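You operate a simulated robot arm through the tools that you are given. There is no shell and no other tool. Be economical: measure what you need, move in short steps, check, and stop when the job is done.

The job below is to be done with a simulated robot arm. You get a single attempt, and the scene is never put back.

## Task
Take the jar marked "27" from the top of the long steel table and put it on the small black tray.

The check looks at the end state, three seconds after you hand in, the way a careful person would. Anything else that was tipped, shoved, dropped, spilled or broken makes it a failure.

## Robot
A 7-joint arm with a two-finger parallel gripper, fixed in place. Base frame: the origin is at the foot of the arm, x ahead of it, y to its left, z up; the work surface is at about z = 0. Lengths are in mm, angles in degrees, forces in N, time in s.
With the tool pointing down near the work surface it reaches from about 240 to 620 mm from the base axis. Its first joint turns from -66.0 to 66.0 degrees. Payload 2.6 kg.
The tool frame sits at the grasp point between the pads (the TCP): z along the fingers, y along the line on which they close. The tips reach 30 mm beyond it. The gripper opens to 94 mm. The fingers are 28 mm wide and 10 mm thick; the gripper's body (50 by 96 mm) begins 55 mm behind the TCP.
Orientation is that of the tool frame in the base frame, as a unit quaternion [x, y, z, w]. With the fingers straight down and closing along the base's y, the tool's x points along the base's -x, its y along +y and its z along -z.

## Interface
- The arm moves only by the tool servo_tool. Its argument "rows" is a list of rows, each a list of 4 numbers: the shift along the base's x, y, z in mm, then the turn about the base's z in rad. In form: [[dx, dy, dz, spin], ...]. A call has 1 to 10 rows; each row shifts and turns the commanded pose from where the row before left it. "jaw" is the closure, from 0 (fully open) to 1 (shut), set as the call begins (left out, the last holds). Rows are played at 5 a second. More than 50 mm and 8.6 degrees between two rows, or a gripper value outside its range, and nothing of the call is played. A pose out of reach is approached as far as the arm can. The call stops where the force on the tool passes 40 N (or 10 N more than at its start, if that is more) or the arm is blocked; 0.2 s more then pass. The fingers move at their own pace (about 72 mm/s each) and stop on an object; they squeeze with about 21 N. The grip force told is the motor's: it shows also when the fingers shut on nothing. Time passes only in rows, and 0.2 s behind the last, so rows that do not move let the fingers close. It gives the time, the measured TCP pose, the force on the tool (base axes), the opening and the grip force at its end, in the units of the frame above (readings bear some noise), and new pictures: "pictures" is both (left out), scene, wrist or none.
- Cameras (640 x 400 px; columns grow to the right, rows downward): "scene" is fixed at [42.5, 439.8, 563.7]; the picture's right is [-0.70, -0.71, 0.00], its down [-0.41, 0.40, -0.82] and it looks along [0.59, -0.57, -0.57] (base axes); focal length 313 px, centre (320, 200). "wrist" rides on the gripper at [76, 14, -102] in the tool frame; the picture's right is [-0.18, 0.98, 0.00], its down [-0.75, -0.14, -0.64] and it looks along [-0.63, -0.12, 0.77] (tool axes); focal length 243 px, centre (320, 200). There is no depth. A picture from a camera that has moved, and an enlarged one, comes with that camera's place and axes in the base frame and with its lens.
- enlarge(camera, box): a new picture of the part [left, top, right, bottom] of that camera's present view, enlarged. It takes no simulated time.
- job_done(): hands the job in; it is judged then, once.

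Go step by step. Nothing tells you positions but the pictures and the camera data: compare them with the known pose of the tool, close in by small moves and look again before you grip or let go. The budget is 90 turns and 170 pictures, counting those below and the enlarged ones. Unless the task says otherwise, let go and move clear before handing in, and close with one line.

The tools are called as name(argument=value, ...) on one line, values as JSON. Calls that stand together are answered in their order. servo_tool: Moves the arm, as the interface text tells. Its arguments: {"type":"object","properties":{"rows":{"type":"array","items":{"type":"array","items":{"type":"number"}}},"jaw":{"type":"number"},"pictures":{"type":"string","enum":["both","scene","wrist","none"]}},"required":["rows"]} The other tools are called the same way: enlarge (camera, box) takes an enlarged picture of a part of a camera's view; job_done () hands the job in.

At the start:

```text
t: 0.0
position: [424.1, 86.7, 275.6]
tool_rot: [0.0, 1.0, 0.0, 0.001]
wrist_force: [0.3, 0.1, 0.2]
finger_gap: 93.6
gripper_force: 0.0
```

scene: 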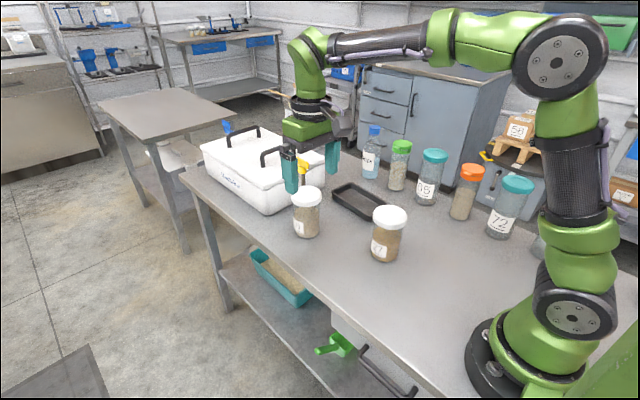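
wrist: 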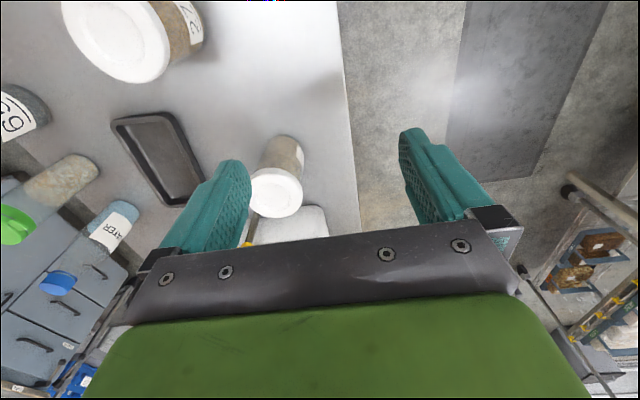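

I see two white-lidded jars near the tray; I'll enlarge both to read the labels.

enlarge(camera="scene", box=[270, 160, 430, 270])

enlarge(camera="wrist", box=[0, 0, 360, 225])

enlarge(camera="scene", box=[340, 110, 560, 250])

```text
3.64 times, centred on (350, 215) of scene
camera zoom: at [42.5, 439.8, 563.7], right [-0.7, -0.71, 0.0], down [-0.41, 0.4, -0.82], along [0.59, -0.57, -0.57], focal length 1138 px, centre (211, 146)
```

zoom: 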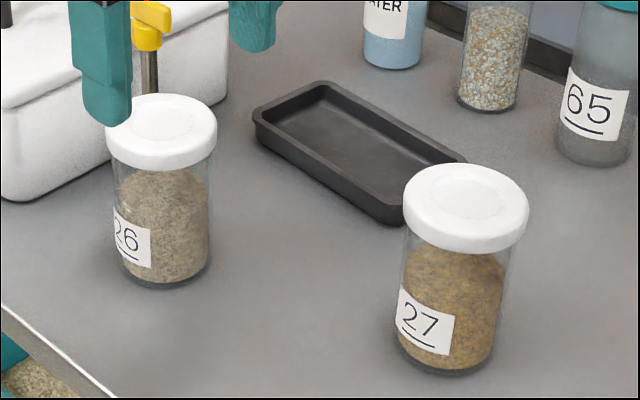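

```text
1.78 times, centred on (180, 112) of wrist
camera zoom: at [347.3, 101.3, 377.0], right [0.18, 0.98, 0.0], down [0.75, -0.14, 0.64], along [0.63, -0.12, -0.77], focal length 431 px, centre (569, 356)
```

zoom: 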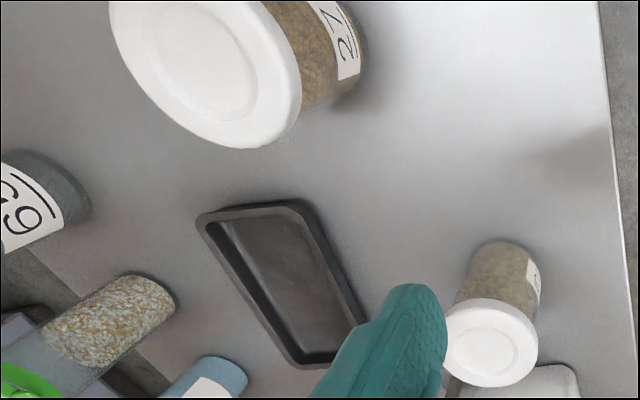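

```text
2.86 times, centred on (450, 180) of scene
camera zoom: at [42.5, 439.8, 563.7], right [-0.7, -0.71, 0.0], down [-0.41, 0.4, -0.82], along [0.59, -0.57, -0.57], focal length 894 px, centre (-51, 257)
```

zoom: 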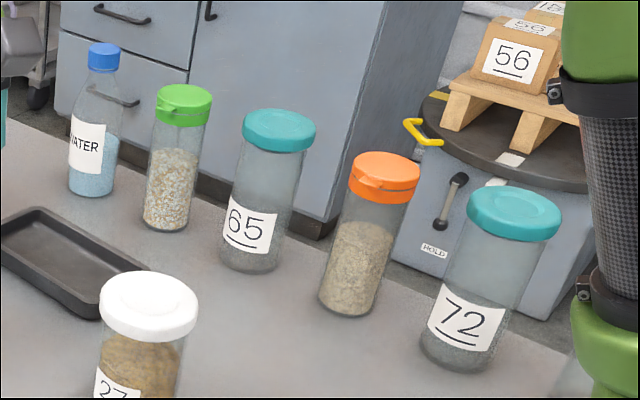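

Jar 27 is at about (340, -70), roughly 130 mm tall with an 80 mm lid. The tray is centred near (530, -205), with its long side along x and the row of bottles at y≈-350. I'll move above the jar first, staying high.

servo_tool(rows=[[-21, -39, 0, 0], [-21, -39, 0, 0], [-21, -39, 0, 0], [-21, -40, 0, 0], [0, 0, 0, 0]], jaw=0)

```text
t: 1.2
position: [338.8, -70.1, 274.7]
tool_rot: [-0.001, 1.0, 0.0, -0.001]
wrist_force: [-0.6, -0.5, -0.4]
finger_gap: 93.9
gripper_force: 0.2
camera wrist: at [263.1, -55.3, 375.9], right [0.18, 0.98, 0.0], down [0.75, -0.14, 0.64], along [0.63, -0.12, -0.77], focal length 243 px, centre (320, 200)
```

scene: 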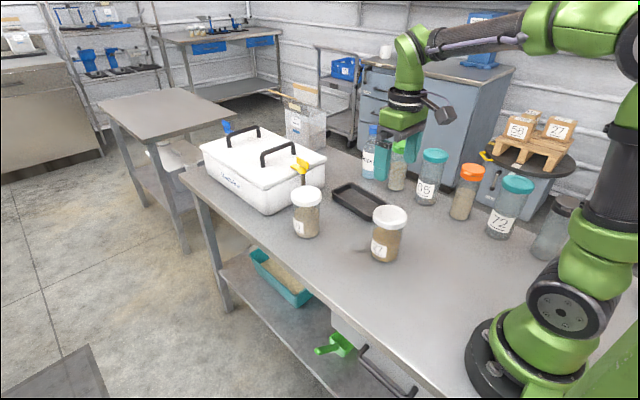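
wrist: 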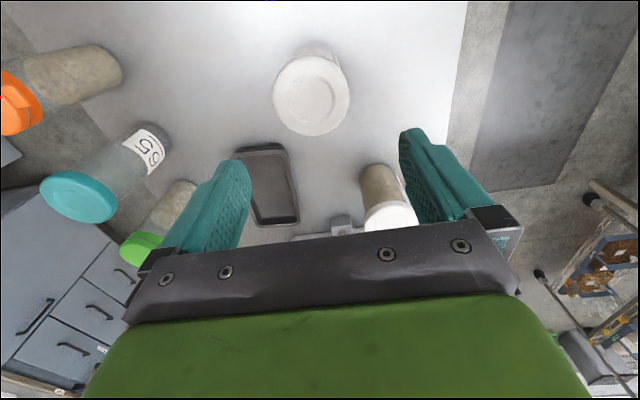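

The gripper is over the jar; I'll zoom in to refine its offset from the lid.

enlarge(camera="wrist", box=[230, 30, 390, 130])

enlarge(camera="wrist", box=[200, 120, 360, 240])

enlarge(camera="scene", box=[310, 160, 430, 270])

```text
4.00 times, centred on (310, 80) of wrist
camera zoom: at [263.1, -55.3, 375.9], right [0.18, 0.98, 0.0], down [0.75, -0.14, 0.64], along [0.63, -0.12, -0.77], focal length 970 px, centre (360, 680)
```

zoom: 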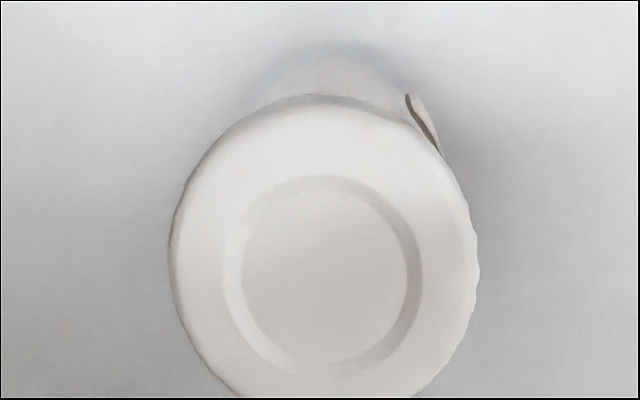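

```text
3.33 times, centred on (280, 180) of wrist
camera zoom: at [263.1, -55.3, 375.9], right [0.18, 0.98, 0.0], down [0.75, -0.14, 0.64], along [0.63, -0.12, -0.77], focal length 809 px, centre (453, 267)
```

zoom: 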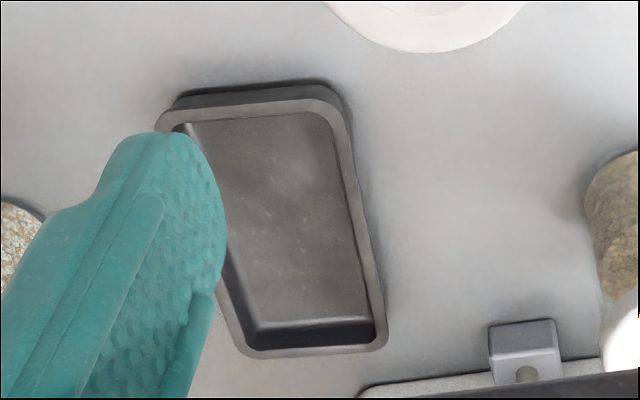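

```text
3.64 times, centred on (370, 215) of scene
camera zoom: at [42.5, 439.8, 563.7], right [-0.7, -0.71, 0.0], down [-0.41, 0.4, -0.82], along [0.59, -0.57, -0.57], focal length 1138 px, centre (138, 146)
```

zoom: 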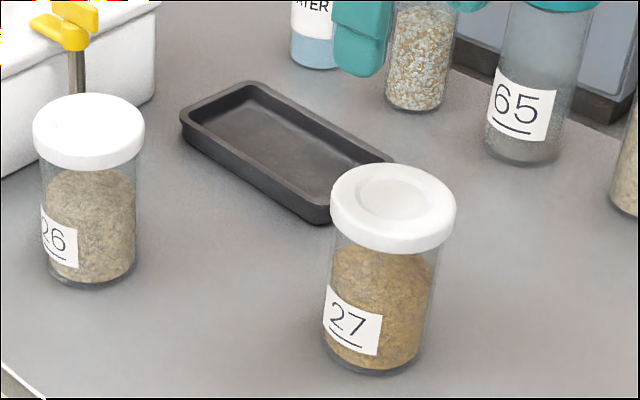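

The lid centre is about 8 mm further toward -y. I'll correct that, lower until the tips are just above the lid, and look again.

servo_tool(rows=[[-1, -8, -30, 0], [0, 0, -40, 0], [0, 0, -30, 0], [0, 0, 0, 0]])

enlarge(camera="wrist", box=[160, 20, 480, 220])

enlarge(camera="scene", box=[310, 110, 470, 270])

```text
t: 2.2
position: [338.4, -77.7, 173.7]
tool_rot: [0.0, 1.0, 0.001, 0.0]
wrist_force: [-0.6, -0.1, -0.1]
finger_gap: 94.2
gripper_force: 0.0
camera wrist: at [262.2, -63.0, 276.0], right [0.18, 0.98, 0.0], down [0.75, -0.14, 0.64], along [0.63, -0.12, -0.77], focal length 243 px, centre (320, 200)
```

scene: 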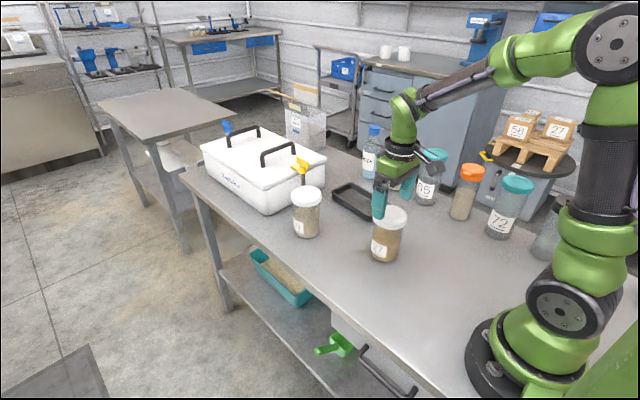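
wrist: 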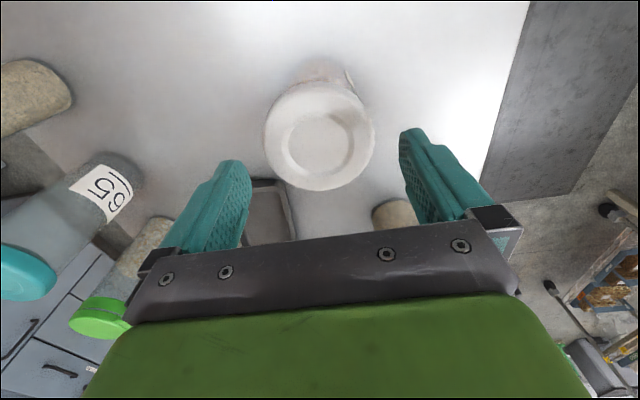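

```text
2.00 times, centred on (320, 120) of wrist
camera zoom: at [262.2, -63.0, 276.0], right [0.18, 0.98, 0.0], down [0.75, -0.14, 0.64], along [0.63, -0.12, -0.77], focal length 485 px, centre (320, 360)
```

zoom: 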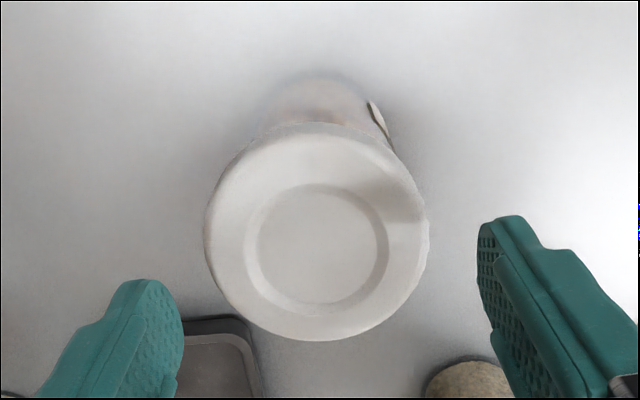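

```text
2.50 times, centred on (390, 190) of scene
camera zoom: at [42.5, 439.8, 563.7], right [-0.7, -0.71, 0.0], down [-0.41, 0.4, -0.82], along [0.59, -0.57, -0.57], focal length 782 px, centre (145, 225)
```

zoom: 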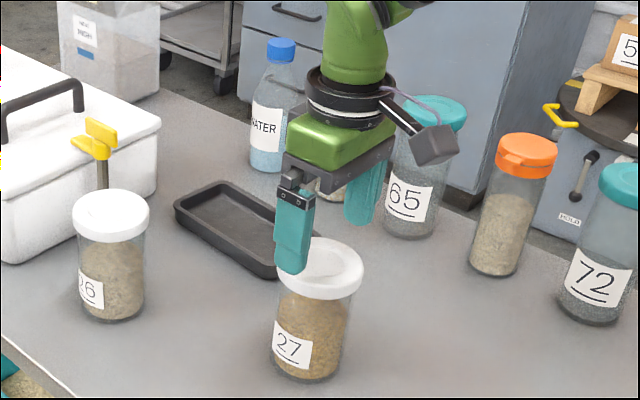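

The lid is centred at about (339, -79) with its top near z≈119, and both fingers straddle it with about 8 mm to spare. I'll descend to lid height.

servo_tool(rows=[[1, -1.5, -15, 0], [0, 0, -15, 0], [0, 0, -15, 0], [0, 0, -12, 0], [0, 0, -11, 0], [0, 0, 0, 0]])

enlarge(camera="scene", box=[330, 140, 450, 270])

```text
t: 3.6
position: [340.2, -80.7, 107.1]
tool_rot: [0.0, 1.0, 0.001, 0.001]
wrist_force: [0.9, -0.9, -0.9]
finger_gap: 94.1
gripper_force: 0.1
camera wrist: at [263.8, -64.9, 208.4], right [0.18, 0.98, 0.0], down [0.75, -0.14, 0.64], along [0.63, -0.12, -0.77], focal length 243 px, centre (320, 200)
```

scene: 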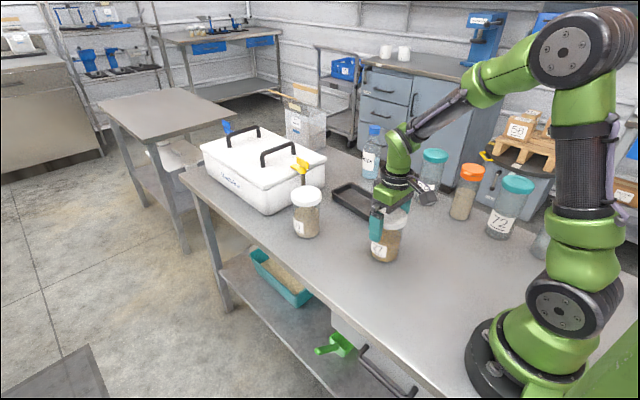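
wrist: 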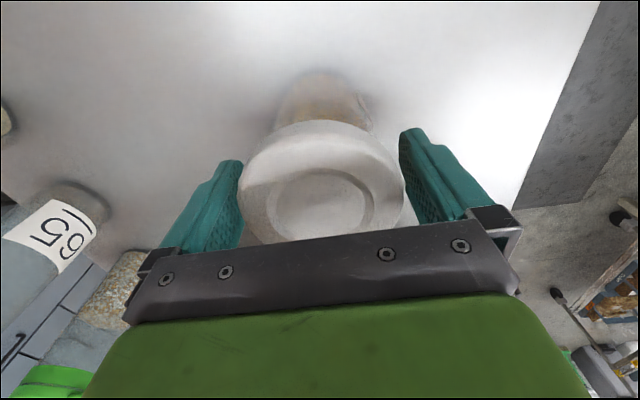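

```text
3.08 times, centred on (390, 205) of scene
camera zoom: at [42.5, 439.8, 563.7], right [-0.7, -0.71, 0.0], down [-0.41, 0.4, -0.82], along [0.59, -0.57, -0.57], focal length 963 px, centre (105, 185)
```

zoom: 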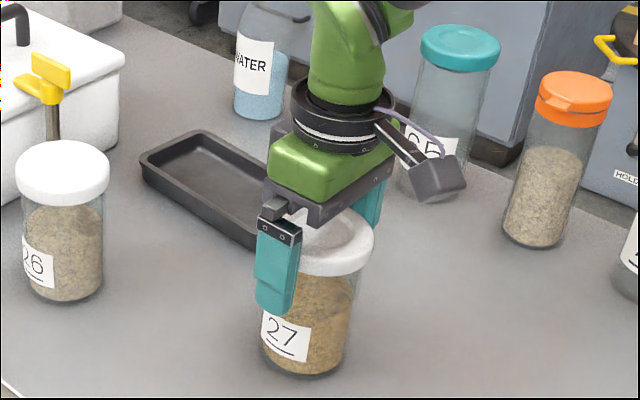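

The lid sits between the pads, so I'm closing the jaw.

servo_tool(rows=[[0, 1, 0, 0], [0, 0, 0, 0], [0, 0, 0, 0], [0, 0, 0, 0]], jaw=1)

```text
t: 4.6
position: [339.5, -79.1, 106.5]
tool_rot: [0.0, 1.0, 0.0, 0.0]
wrist_force: [1.0, -1.2, -2.0]
finger_gap: 78.0
gripper_force: 21.0
camera wrist: at [263.7, -63.9, 208.7], right [0.18, 0.98, 0.0], down [0.75, -0.14, 0.64], along [0.63, -0.12, -0.77], focal length 243 px, centre (320, 200)
```

scene: 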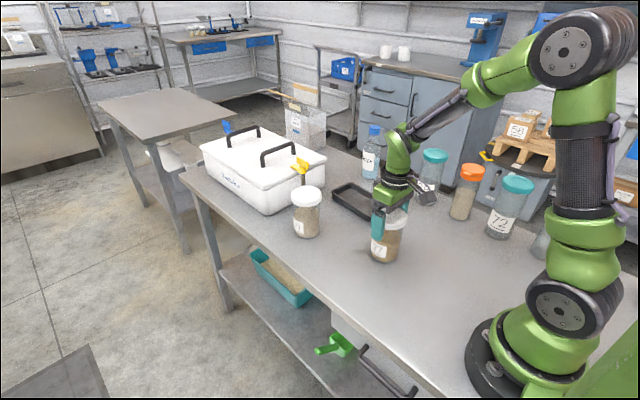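
wrist: 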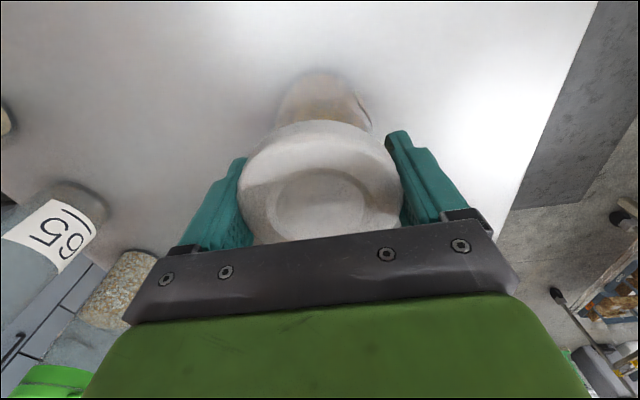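

The lid is held at 78 mm with 21 N. I'll lift slowly.

servo_tool(rows=[[0, 0, 5, 0], [0, 0, 10, 0], [0, 0, 15, 0], [0, 0, 15, 0], [0, 0, 15, 0], [0, 0, 0, 0]])

enlarge(camera="scene", box=[310, 130, 450, 270])

```text
t: 6.0
position: [339.7, -79.3, 167.4]
tool_rot: [0.0, 1.0, 0.0, 0.0]
wrist_force: [-0.4, -0.3, -4.5]
finger_gap: 78.0
gripper_force: 20.5
camera wrist: at [263.5, -63.6, 269.5], right [0.18, 0.98, 0.0], down [0.75, -0.14, 0.64], along [0.63, -0.12, -0.77], focal length 243 px, centre (320, 200)
```

scene: 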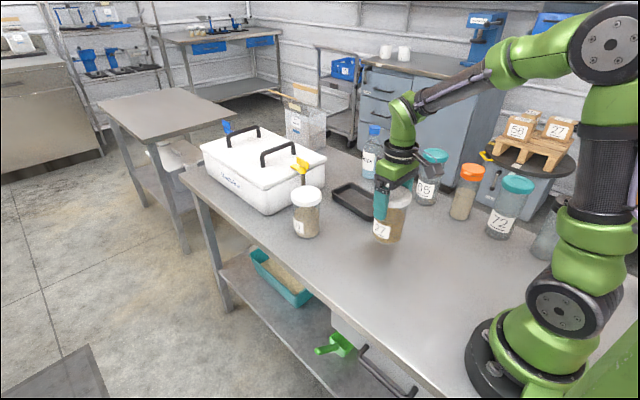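
wrist: 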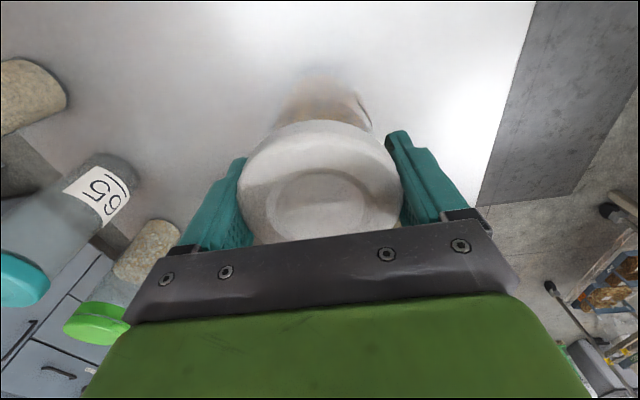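

```text
2.86 times, centred on (380, 200) of scene
camera zoom: at [42.5, 439.8, 563.7], right [-0.7, -0.71, 0.0], down [-0.41, 0.4, -0.82], along [0.59, -0.57, -0.57], focal length 894 px, centre (149, 200)
```

zoom: 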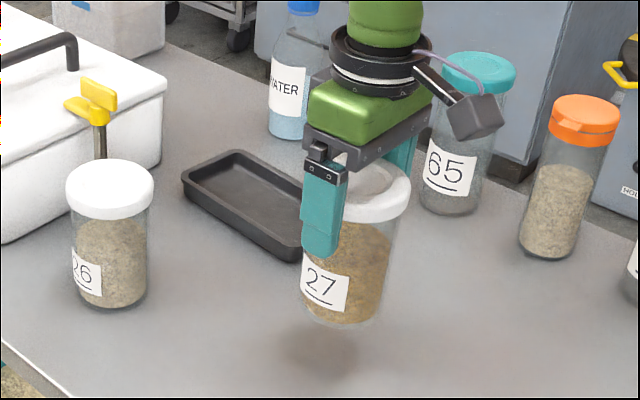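

The whole jar came up cleanly. I'll raise it and step toward +y so the wrist camera can see the tray past the finger and jar.

servo_tool(rows=[[0, 10, 25, 0], [0, 15, 30, 0], [0, 20, 30, 0], [0, 20, 15, 0], [0, 0, 0, 0]], pictures="wrist")

enlarge(camera="wrist", box=[120, 80, 320, 230])

enlarge(camera="scene", box=[310, 160, 410, 240])

```text
t: 7.2
position: [339.9, -13.9, 267.8]
tool_rot: [0.0, 1.0, -0.001, 0.0]
wrist_force: [0.0, 0.0, -4.2]
finger_gap: 78.1
gripper_force: 20.3
camera wrist: at [263.3, 1.3, 370.0], right [0.18, 0.98, 0.0], down [0.75, -0.14, 0.64], along [0.63, -0.12, -0.77], focal length 243 px, centre (320, 200)
```

wrist: 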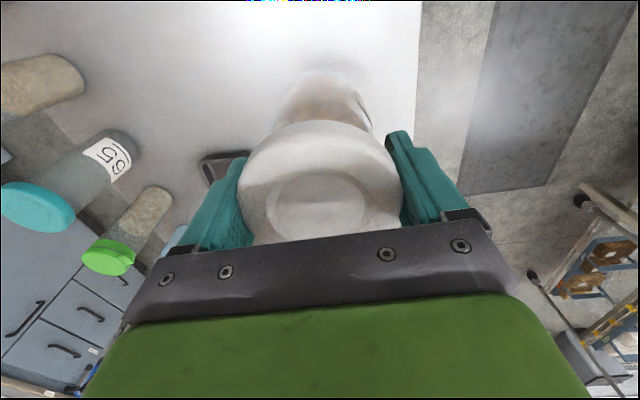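

```text
2.67 times, centred on (220, 155) of wrist
camera zoom: at [263.3, 1.3, 370.0], right [0.18, 0.98, 0.0], down [0.75, -0.14, 0.64], along [0.63, -0.12, -0.77], focal length 647 px, centre (587, 320)
```

zoom: 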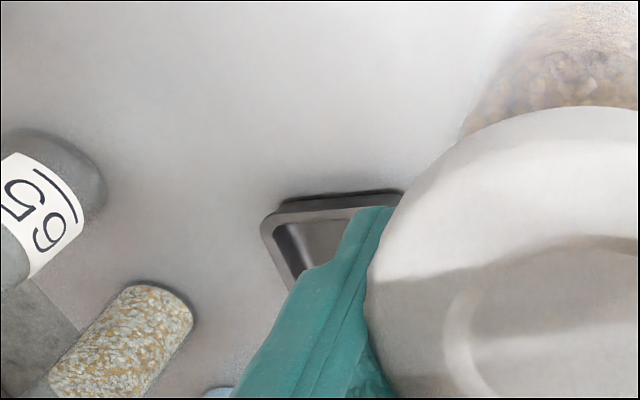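

```text
5.00 times, centred on (360, 200) of scene
camera zoom: at [42.5, 439.8, 563.7], right [-0.7, -0.71, 0.0], down [-0.41, 0.4, -0.82], along [0.59, -0.57, -0.57], focal length 1565 px, centre (120, 200)
```

zoom: 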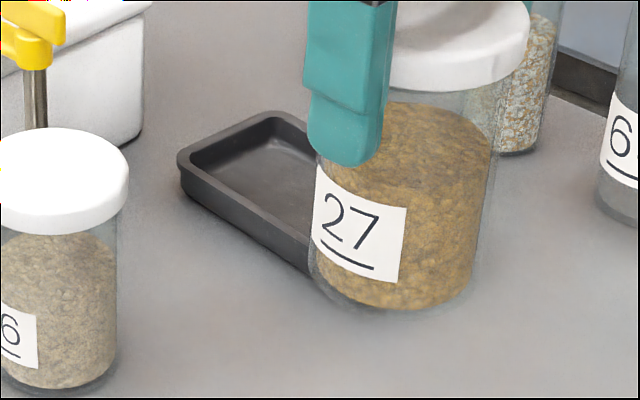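

The tray is centred near (519, -198), about 93 × 168 mm, and turned roughly -5°. I'll carry the jar high to above it, then lower partway and check.

servo_tool(rows=[[25, -26, 0, 0], [30, -31, 0, 0], [30, -31, 0, 0], [30, -31, 0, 0], [30, -31, -10, 0], [20, -20, -20, 0], [14, -14, -20, 0], [0, 0, -20, 0], [0, 0, -20, 0], [0, 0, 0, 0]])

enlarge(camera="scene", box=[310, 140, 410, 240])

enlarge(camera="wrist", box=[200, 20, 440, 200])

```text
t: 9.4
position: [518.5, -197.8, 177.0]
tool_rot: [0.0, 1.0, -0.001, -0.001]
wrist_force: [-0.9, 0.3, -4.3]
finger_gap: 77.8
gripper_force: 21.4
camera wrist: at [442.1, -183.9, 278.9], right [0.18, 0.98, 0.0], down [0.75, -0.14, 0.64], along [0.63, -0.12, -0.77], focal length 243 px, centre (320, 200)
```

scene: 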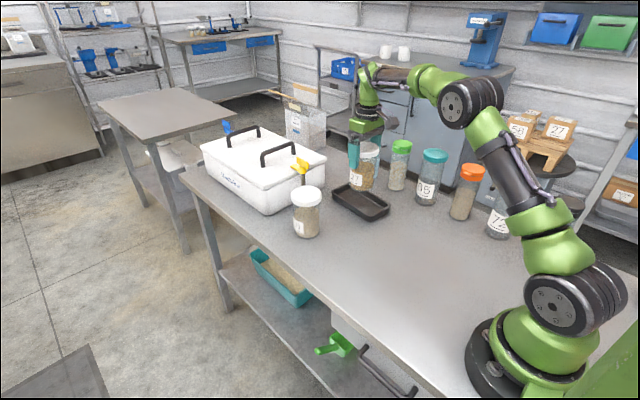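
wrist: 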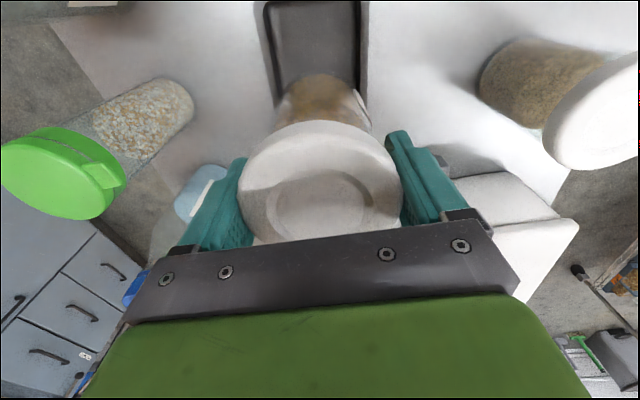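

```text
4.00 times, centred on (360, 190) of scene
camera zoom: at [42.6, 439.8, 563.7], right [-0.7, -0.71, 0.0], down [-0.41, 0.4, -0.82], along [0.59, -0.57, -0.57], focal length 1252 px, centre (160, 240)
```

zoom: 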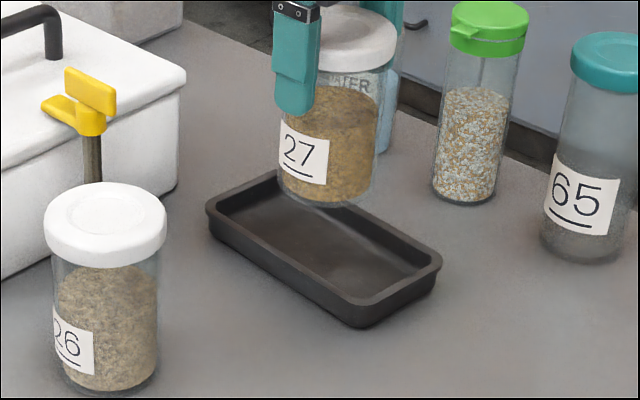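

```text
2.22 times, centred on (320, 110) of wrist
camera zoom: at [442.1, -183.9, 278.9], right [0.18, 0.98, 0.0], down [0.75, -0.14, 0.64], along [0.63, -0.12, -0.77], focal length 539 px, centre (320, 400)
```

zoom: 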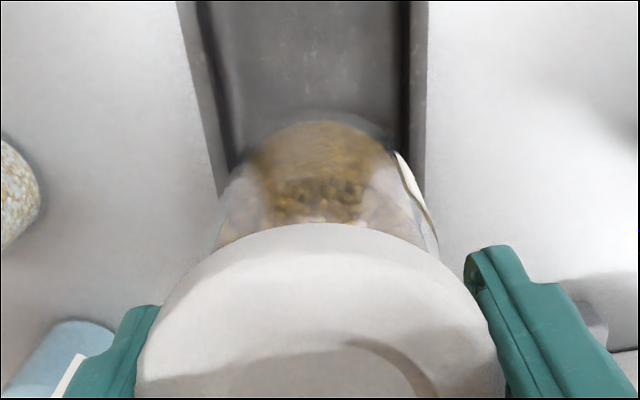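

The jar is aligned: the tray floor is about 72 mm wide and its centreline at x≈519 is y≈-198, matching the jar. I'll lower to just above the rim and check.

servo_tool(rows=[[0, 0, -15, 0], [0, 0, -15, 0], [0, 0, -12, 0], [0, 0, -8, 0], [0, 0, 0, 0]])

enlarge(camera="scene", box=[310, 150, 400, 230])

enlarge(camera="wrist", box=[220, 0, 420, 140])

```text
t: 10.6
position: [519.1, -198.2, 127.6]
tool_rot: [-0.001, 1.0, 0.0, 0.0]
wrist_force: [0.2, 0.0, -4.1]
finger_gap: 78.0
gripper_force: 20.6
camera wrist: at [442.3, -183.2, 229.0], right [0.18, 0.98, 0.0], down [0.75, -0.14, 0.64], along [0.63, -0.12, -0.77], focal length 243 px, centre (320, 200)
```

scene: 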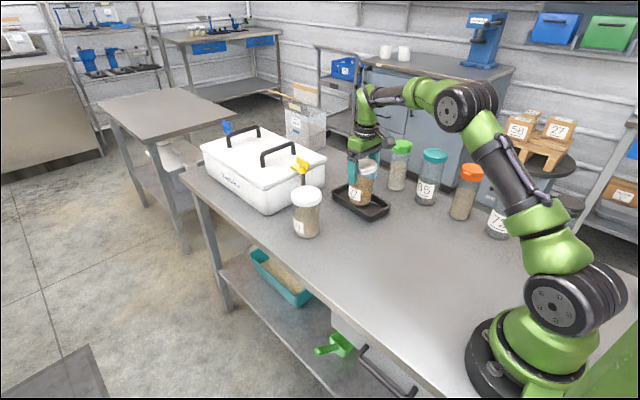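
wrist: 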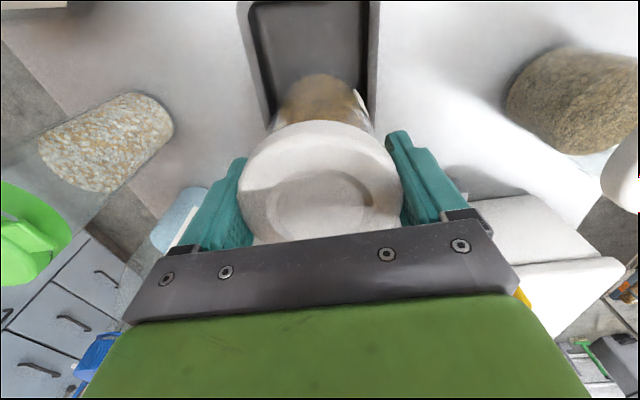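

```text
5.00 times, centred on (355, 190) of scene
camera zoom: at [42.6, 439.8, 563.7], right [-0.7, -0.71, 0.0], down [-0.41, 0.4, -0.82], along [0.59, -0.57, -0.57], focal length 1565 px, centre (145, 250)
```

zoom: 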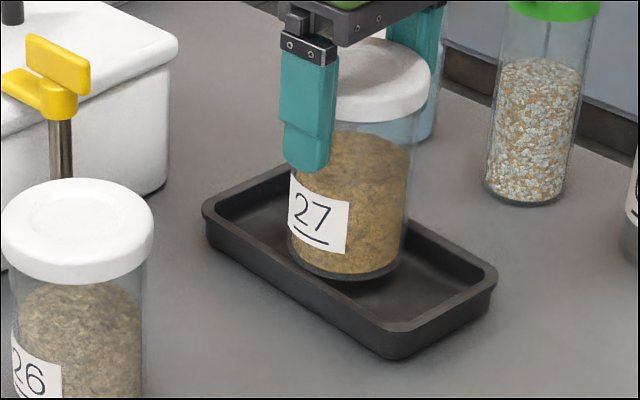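

```text
2.86 times, centred on (320, 70) of wrist
camera zoom: at [442.3, -183.2, 229.0], right [0.18, 0.98, 0.0], down [0.75, -0.14, 0.64], along [0.63, -0.12, -0.77], focal length 693 px, centre (320, 571)
```

zoom: 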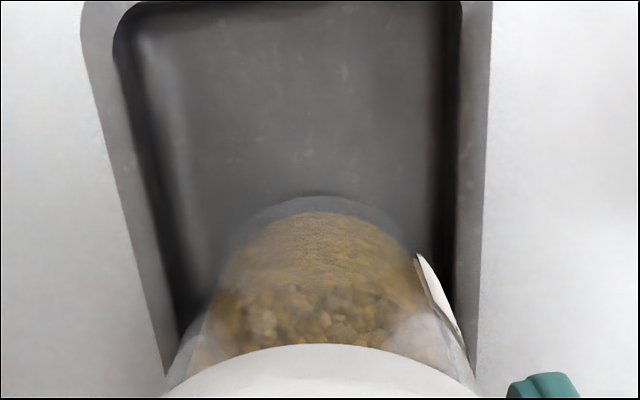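

The jar base is within about 1 mm of the tray centreline and inside the rim. I'll lower gently to the floor, expecting contact near z≈110.

servo_tool(rows=[[0, 0, -5, 0], [0, 0, -4, 0], [0, 0, -3, 0], [0, 0, -2, 0], [0, 0, 0, 0]])

enlarge(camera="scene", box=[310, 150, 400, 230])

```text
t: 11.8
position: [518.1, -198.1, 111.7]
tool_rot: [0.0, 1.0, 0.0, -0.001]
wrist_force: [-0.7, -0.3, -2.2]
finger_gap: 77.9
gripper_force: 21.7
camera wrist: at [442.4, -183.0, 214.9], right [0.18, 0.98, 0.0], down [0.75, -0.14, 0.64], along [0.63, -0.12, -0.77], focal length 243 px, centre (320, 200)
```

scene: 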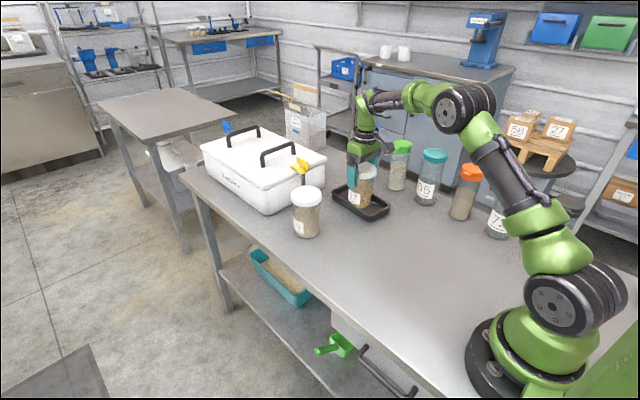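
wrist: 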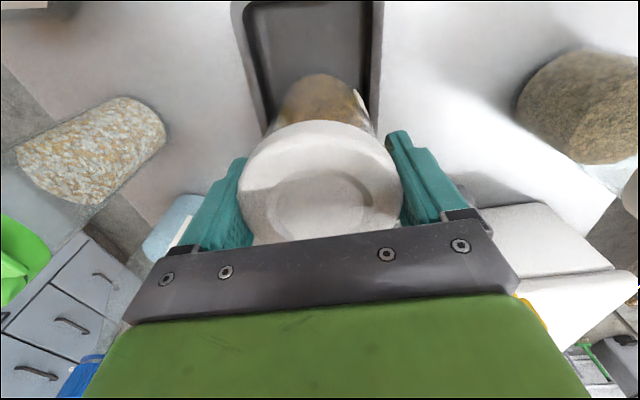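

```text
5.00 times, centred on (355, 190) of scene
camera zoom: at [42.6, 439.8, 563.7], right [-0.7, -0.71, 0.0], down [-0.41, 0.4, -0.82], along [0.59, -0.57, -0.57], focal length 1565 px, centre (145, 250)
```

zoom: 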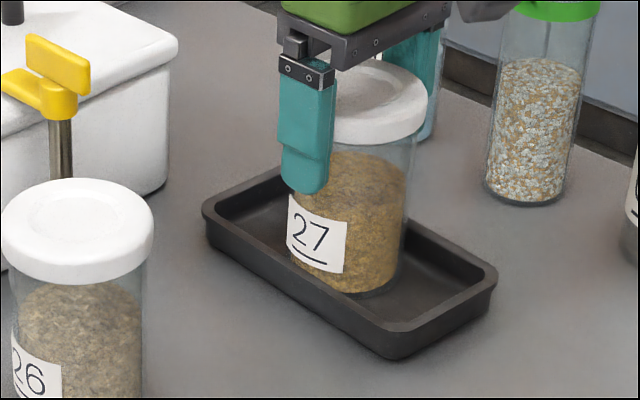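

Base is close to the floor, and the carried load has dropped a little. I'll go down another millimetre at a time.

servo_tool(rows=[[0, 0, -1, 0], [0, 0, 0, 0]], pictures="none")

```text
t: 12.4
position: [518.2, -197.8, 112.9]
tool_rot: [-0.001, 1.0, 0.0, 0.0]
wrist_force: [-1.6, -0.2, 1.3]
finger_gap: 77.6
gripper_force: 20.9
```

servo_tool(rows=[[0, 0, -1, 0], [0, 0, 0, 0]], pictures="none")

enlarge(camera="scene", box=[330, 180, 390, 220])

enlarge(camera="wrist", box=[220, 0, 420, 140])

```text
t: 13.0
position: [518.4, -198.4, 111.3]
tool_rot: [0.001, 1.0, -0.001, 0.001]
wrist_force: [-2.6, 0.5, 9.9]
finger_gap: 77.9
gripper_force: 21.4
```

```text
10.00 times, centred on (360, 200) of scene
camera zoom: at [42.5, 439.8, 563.6], right [-0.7, -0.71, 0.0], down [-0.41, 0.4, -0.82], along [0.59, -0.57, -0.57], focal length 3130 px, centre (-80, 200)
```

zoom: 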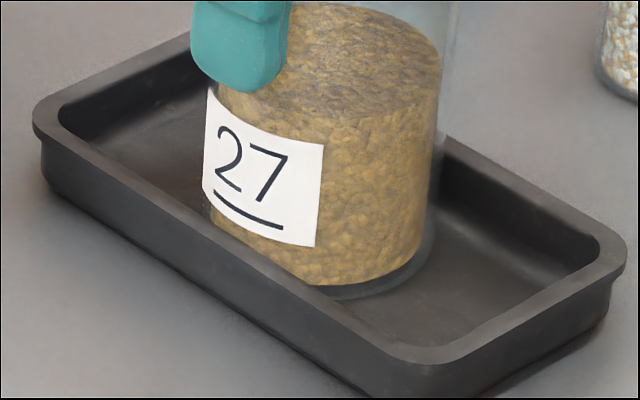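

```text
2.86 times, centred on (320, 70) of wrist
camera zoom: at [442.5, -183.0, 213.9], right [0.18, 0.98, 0.0], down [0.75, -0.14, 0.64], along [0.63, -0.12, -0.77], focal length 693 px, centre (320, 571)
```

zoom: 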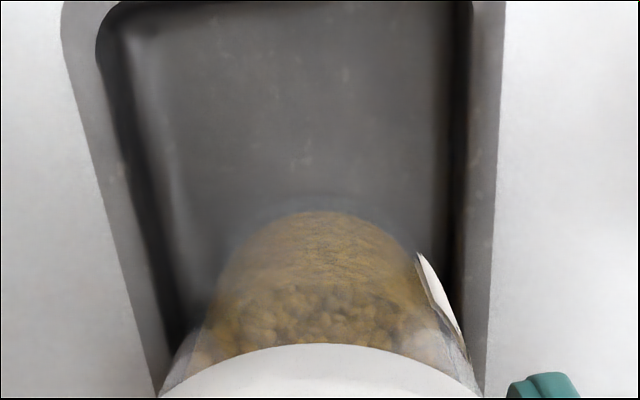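

The base is seated on the tray floor with its load taken up. I'll ease the preload and open the fingers.

servo_tool(rows=[[0, 0, 0.7, 0]], pictures="none")

servo_tool(rows=[[0, 0, 0, 0], [0, 0, 0, 0], [0, 0, 0, 0]], jaw=0)

enlarge(camera="scene", box=[310, 140, 410, 230])

```text
t: 13.4
position: [518.7, -198.4, 111.7]
tool_rot: [-0.001, 1.0, 0.0, 0.0]
wrist_force: [-0.8, 0.7, 8.1]
finger_gap: 78.1
gripper_force: 21.0
```

```text
t: 14.2
position: [519.7, -198.7, 112.2]
tool_rot: [0.0, 1.0, 0.0, -0.001]
wrist_force: [0.7, 0.6, -0.4]
finger_gap: 94.0
gripper_force: 0.0
camera wrist: at [442.5, -183.2, 213.5], right [0.18, 0.98, 0.0], down [0.75, -0.14, 0.64], along [0.63, -0.12, -0.77], focal length 243 px, centre (320, 200)
```

scene: 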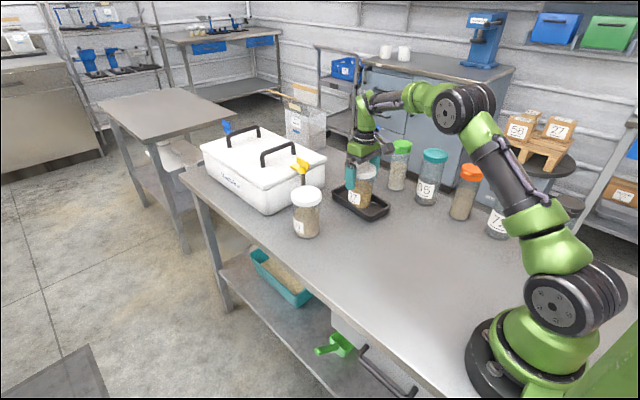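
wrist: 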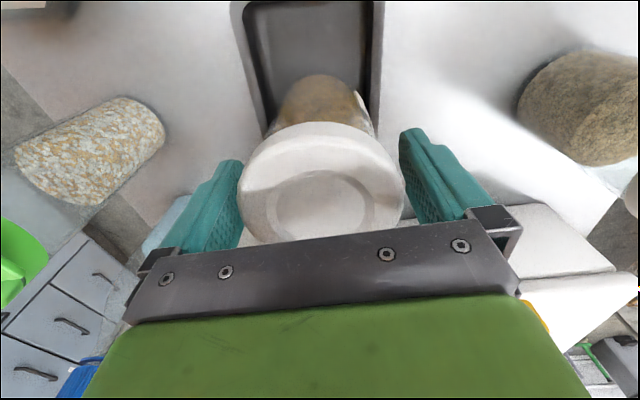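

```text
4.44 times, centred on (360, 185) of scene
camera zoom: at [42.5, 439.8, 563.7], right [-0.7, -0.71, 0.0], down [-0.41, 0.4, -0.82], along [0.59, -0.57, -0.57], focal length 1391 px, centre (142, 267)
```

zoom: 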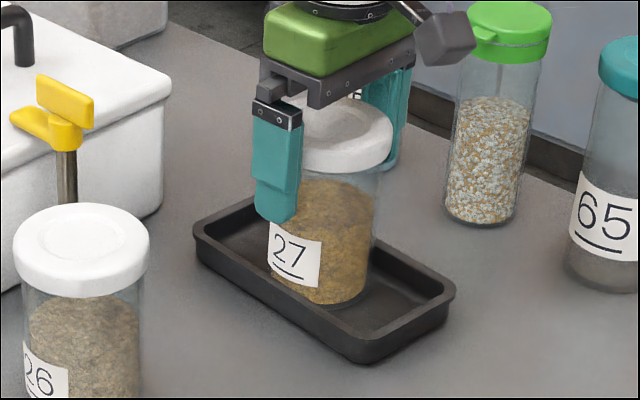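

The jar stands upright on the tray and the fingers are clear of it. I'll go straight up, then back away.

servo_tool(rows=[[0, 0, 15, 0], [0, 0, 20, 0], [0, 0, 30, 0], [0, 0, 40, 0], [0, 0, 40, 0], [-20, 20, 20, 0], [-30, 30, 0, 0], [-30, 30, 0, 0], [0, 0, 0, 0]])

enlarge(camera="scene", box=[310, 140, 410, 230])

```text
t: 16.2
position: [438.1, -117.7, 276.1]
tool_rot: [0.0, 1.0, 0.0, 0.0]
wrist_force: [-0.5, 0.0, -0.6]
finger_gap: 93.9
gripper_force: 0.0
camera wrist: at [362.4, -102.8, 378.0], right [0.18, 0.98, 0.0], down [0.75, -0.14, 0.64], along [0.63, -0.12, -0.77], focal length 243 px, centre (320, 200)
```

scene: 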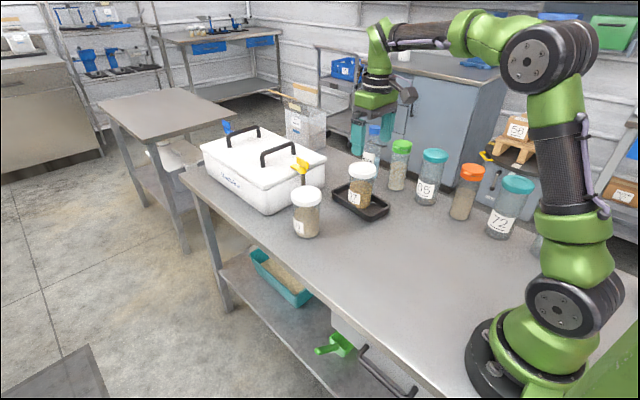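
wrist: 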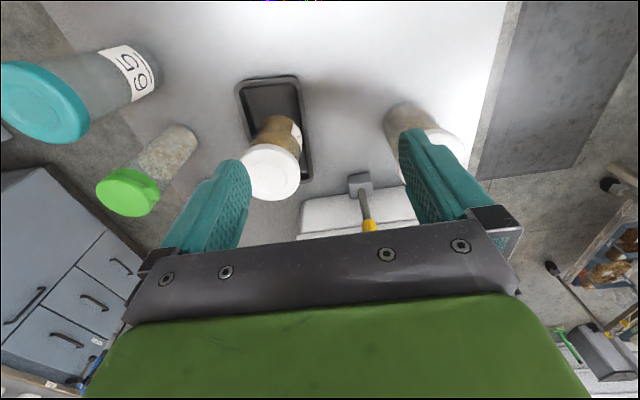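

```text
4.44 times, centred on (360, 185) of scene
camera zoom: at [42.5, 439.8, 563.7], right [-0.7, -0.71, 0.0], down [-0.41, 0.4, -0.82], along [0.59, -0.57, -0.57], focal length 1391 px, centre (142, 267)
```

zoom: 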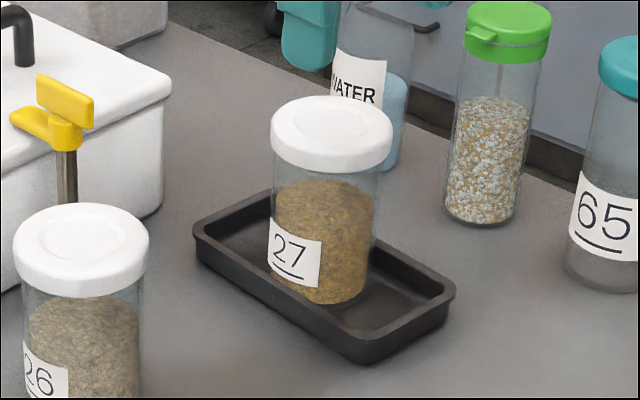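

Jar 27 stands upright in the tray, nothing else has moved, and the arm is clear, so I'm handing in.

job_done()

```text
The job is handed in.
```

Jar "27" is standing upright on the small black tray, the gripper is open and clear, and nothing else on the table was moved.
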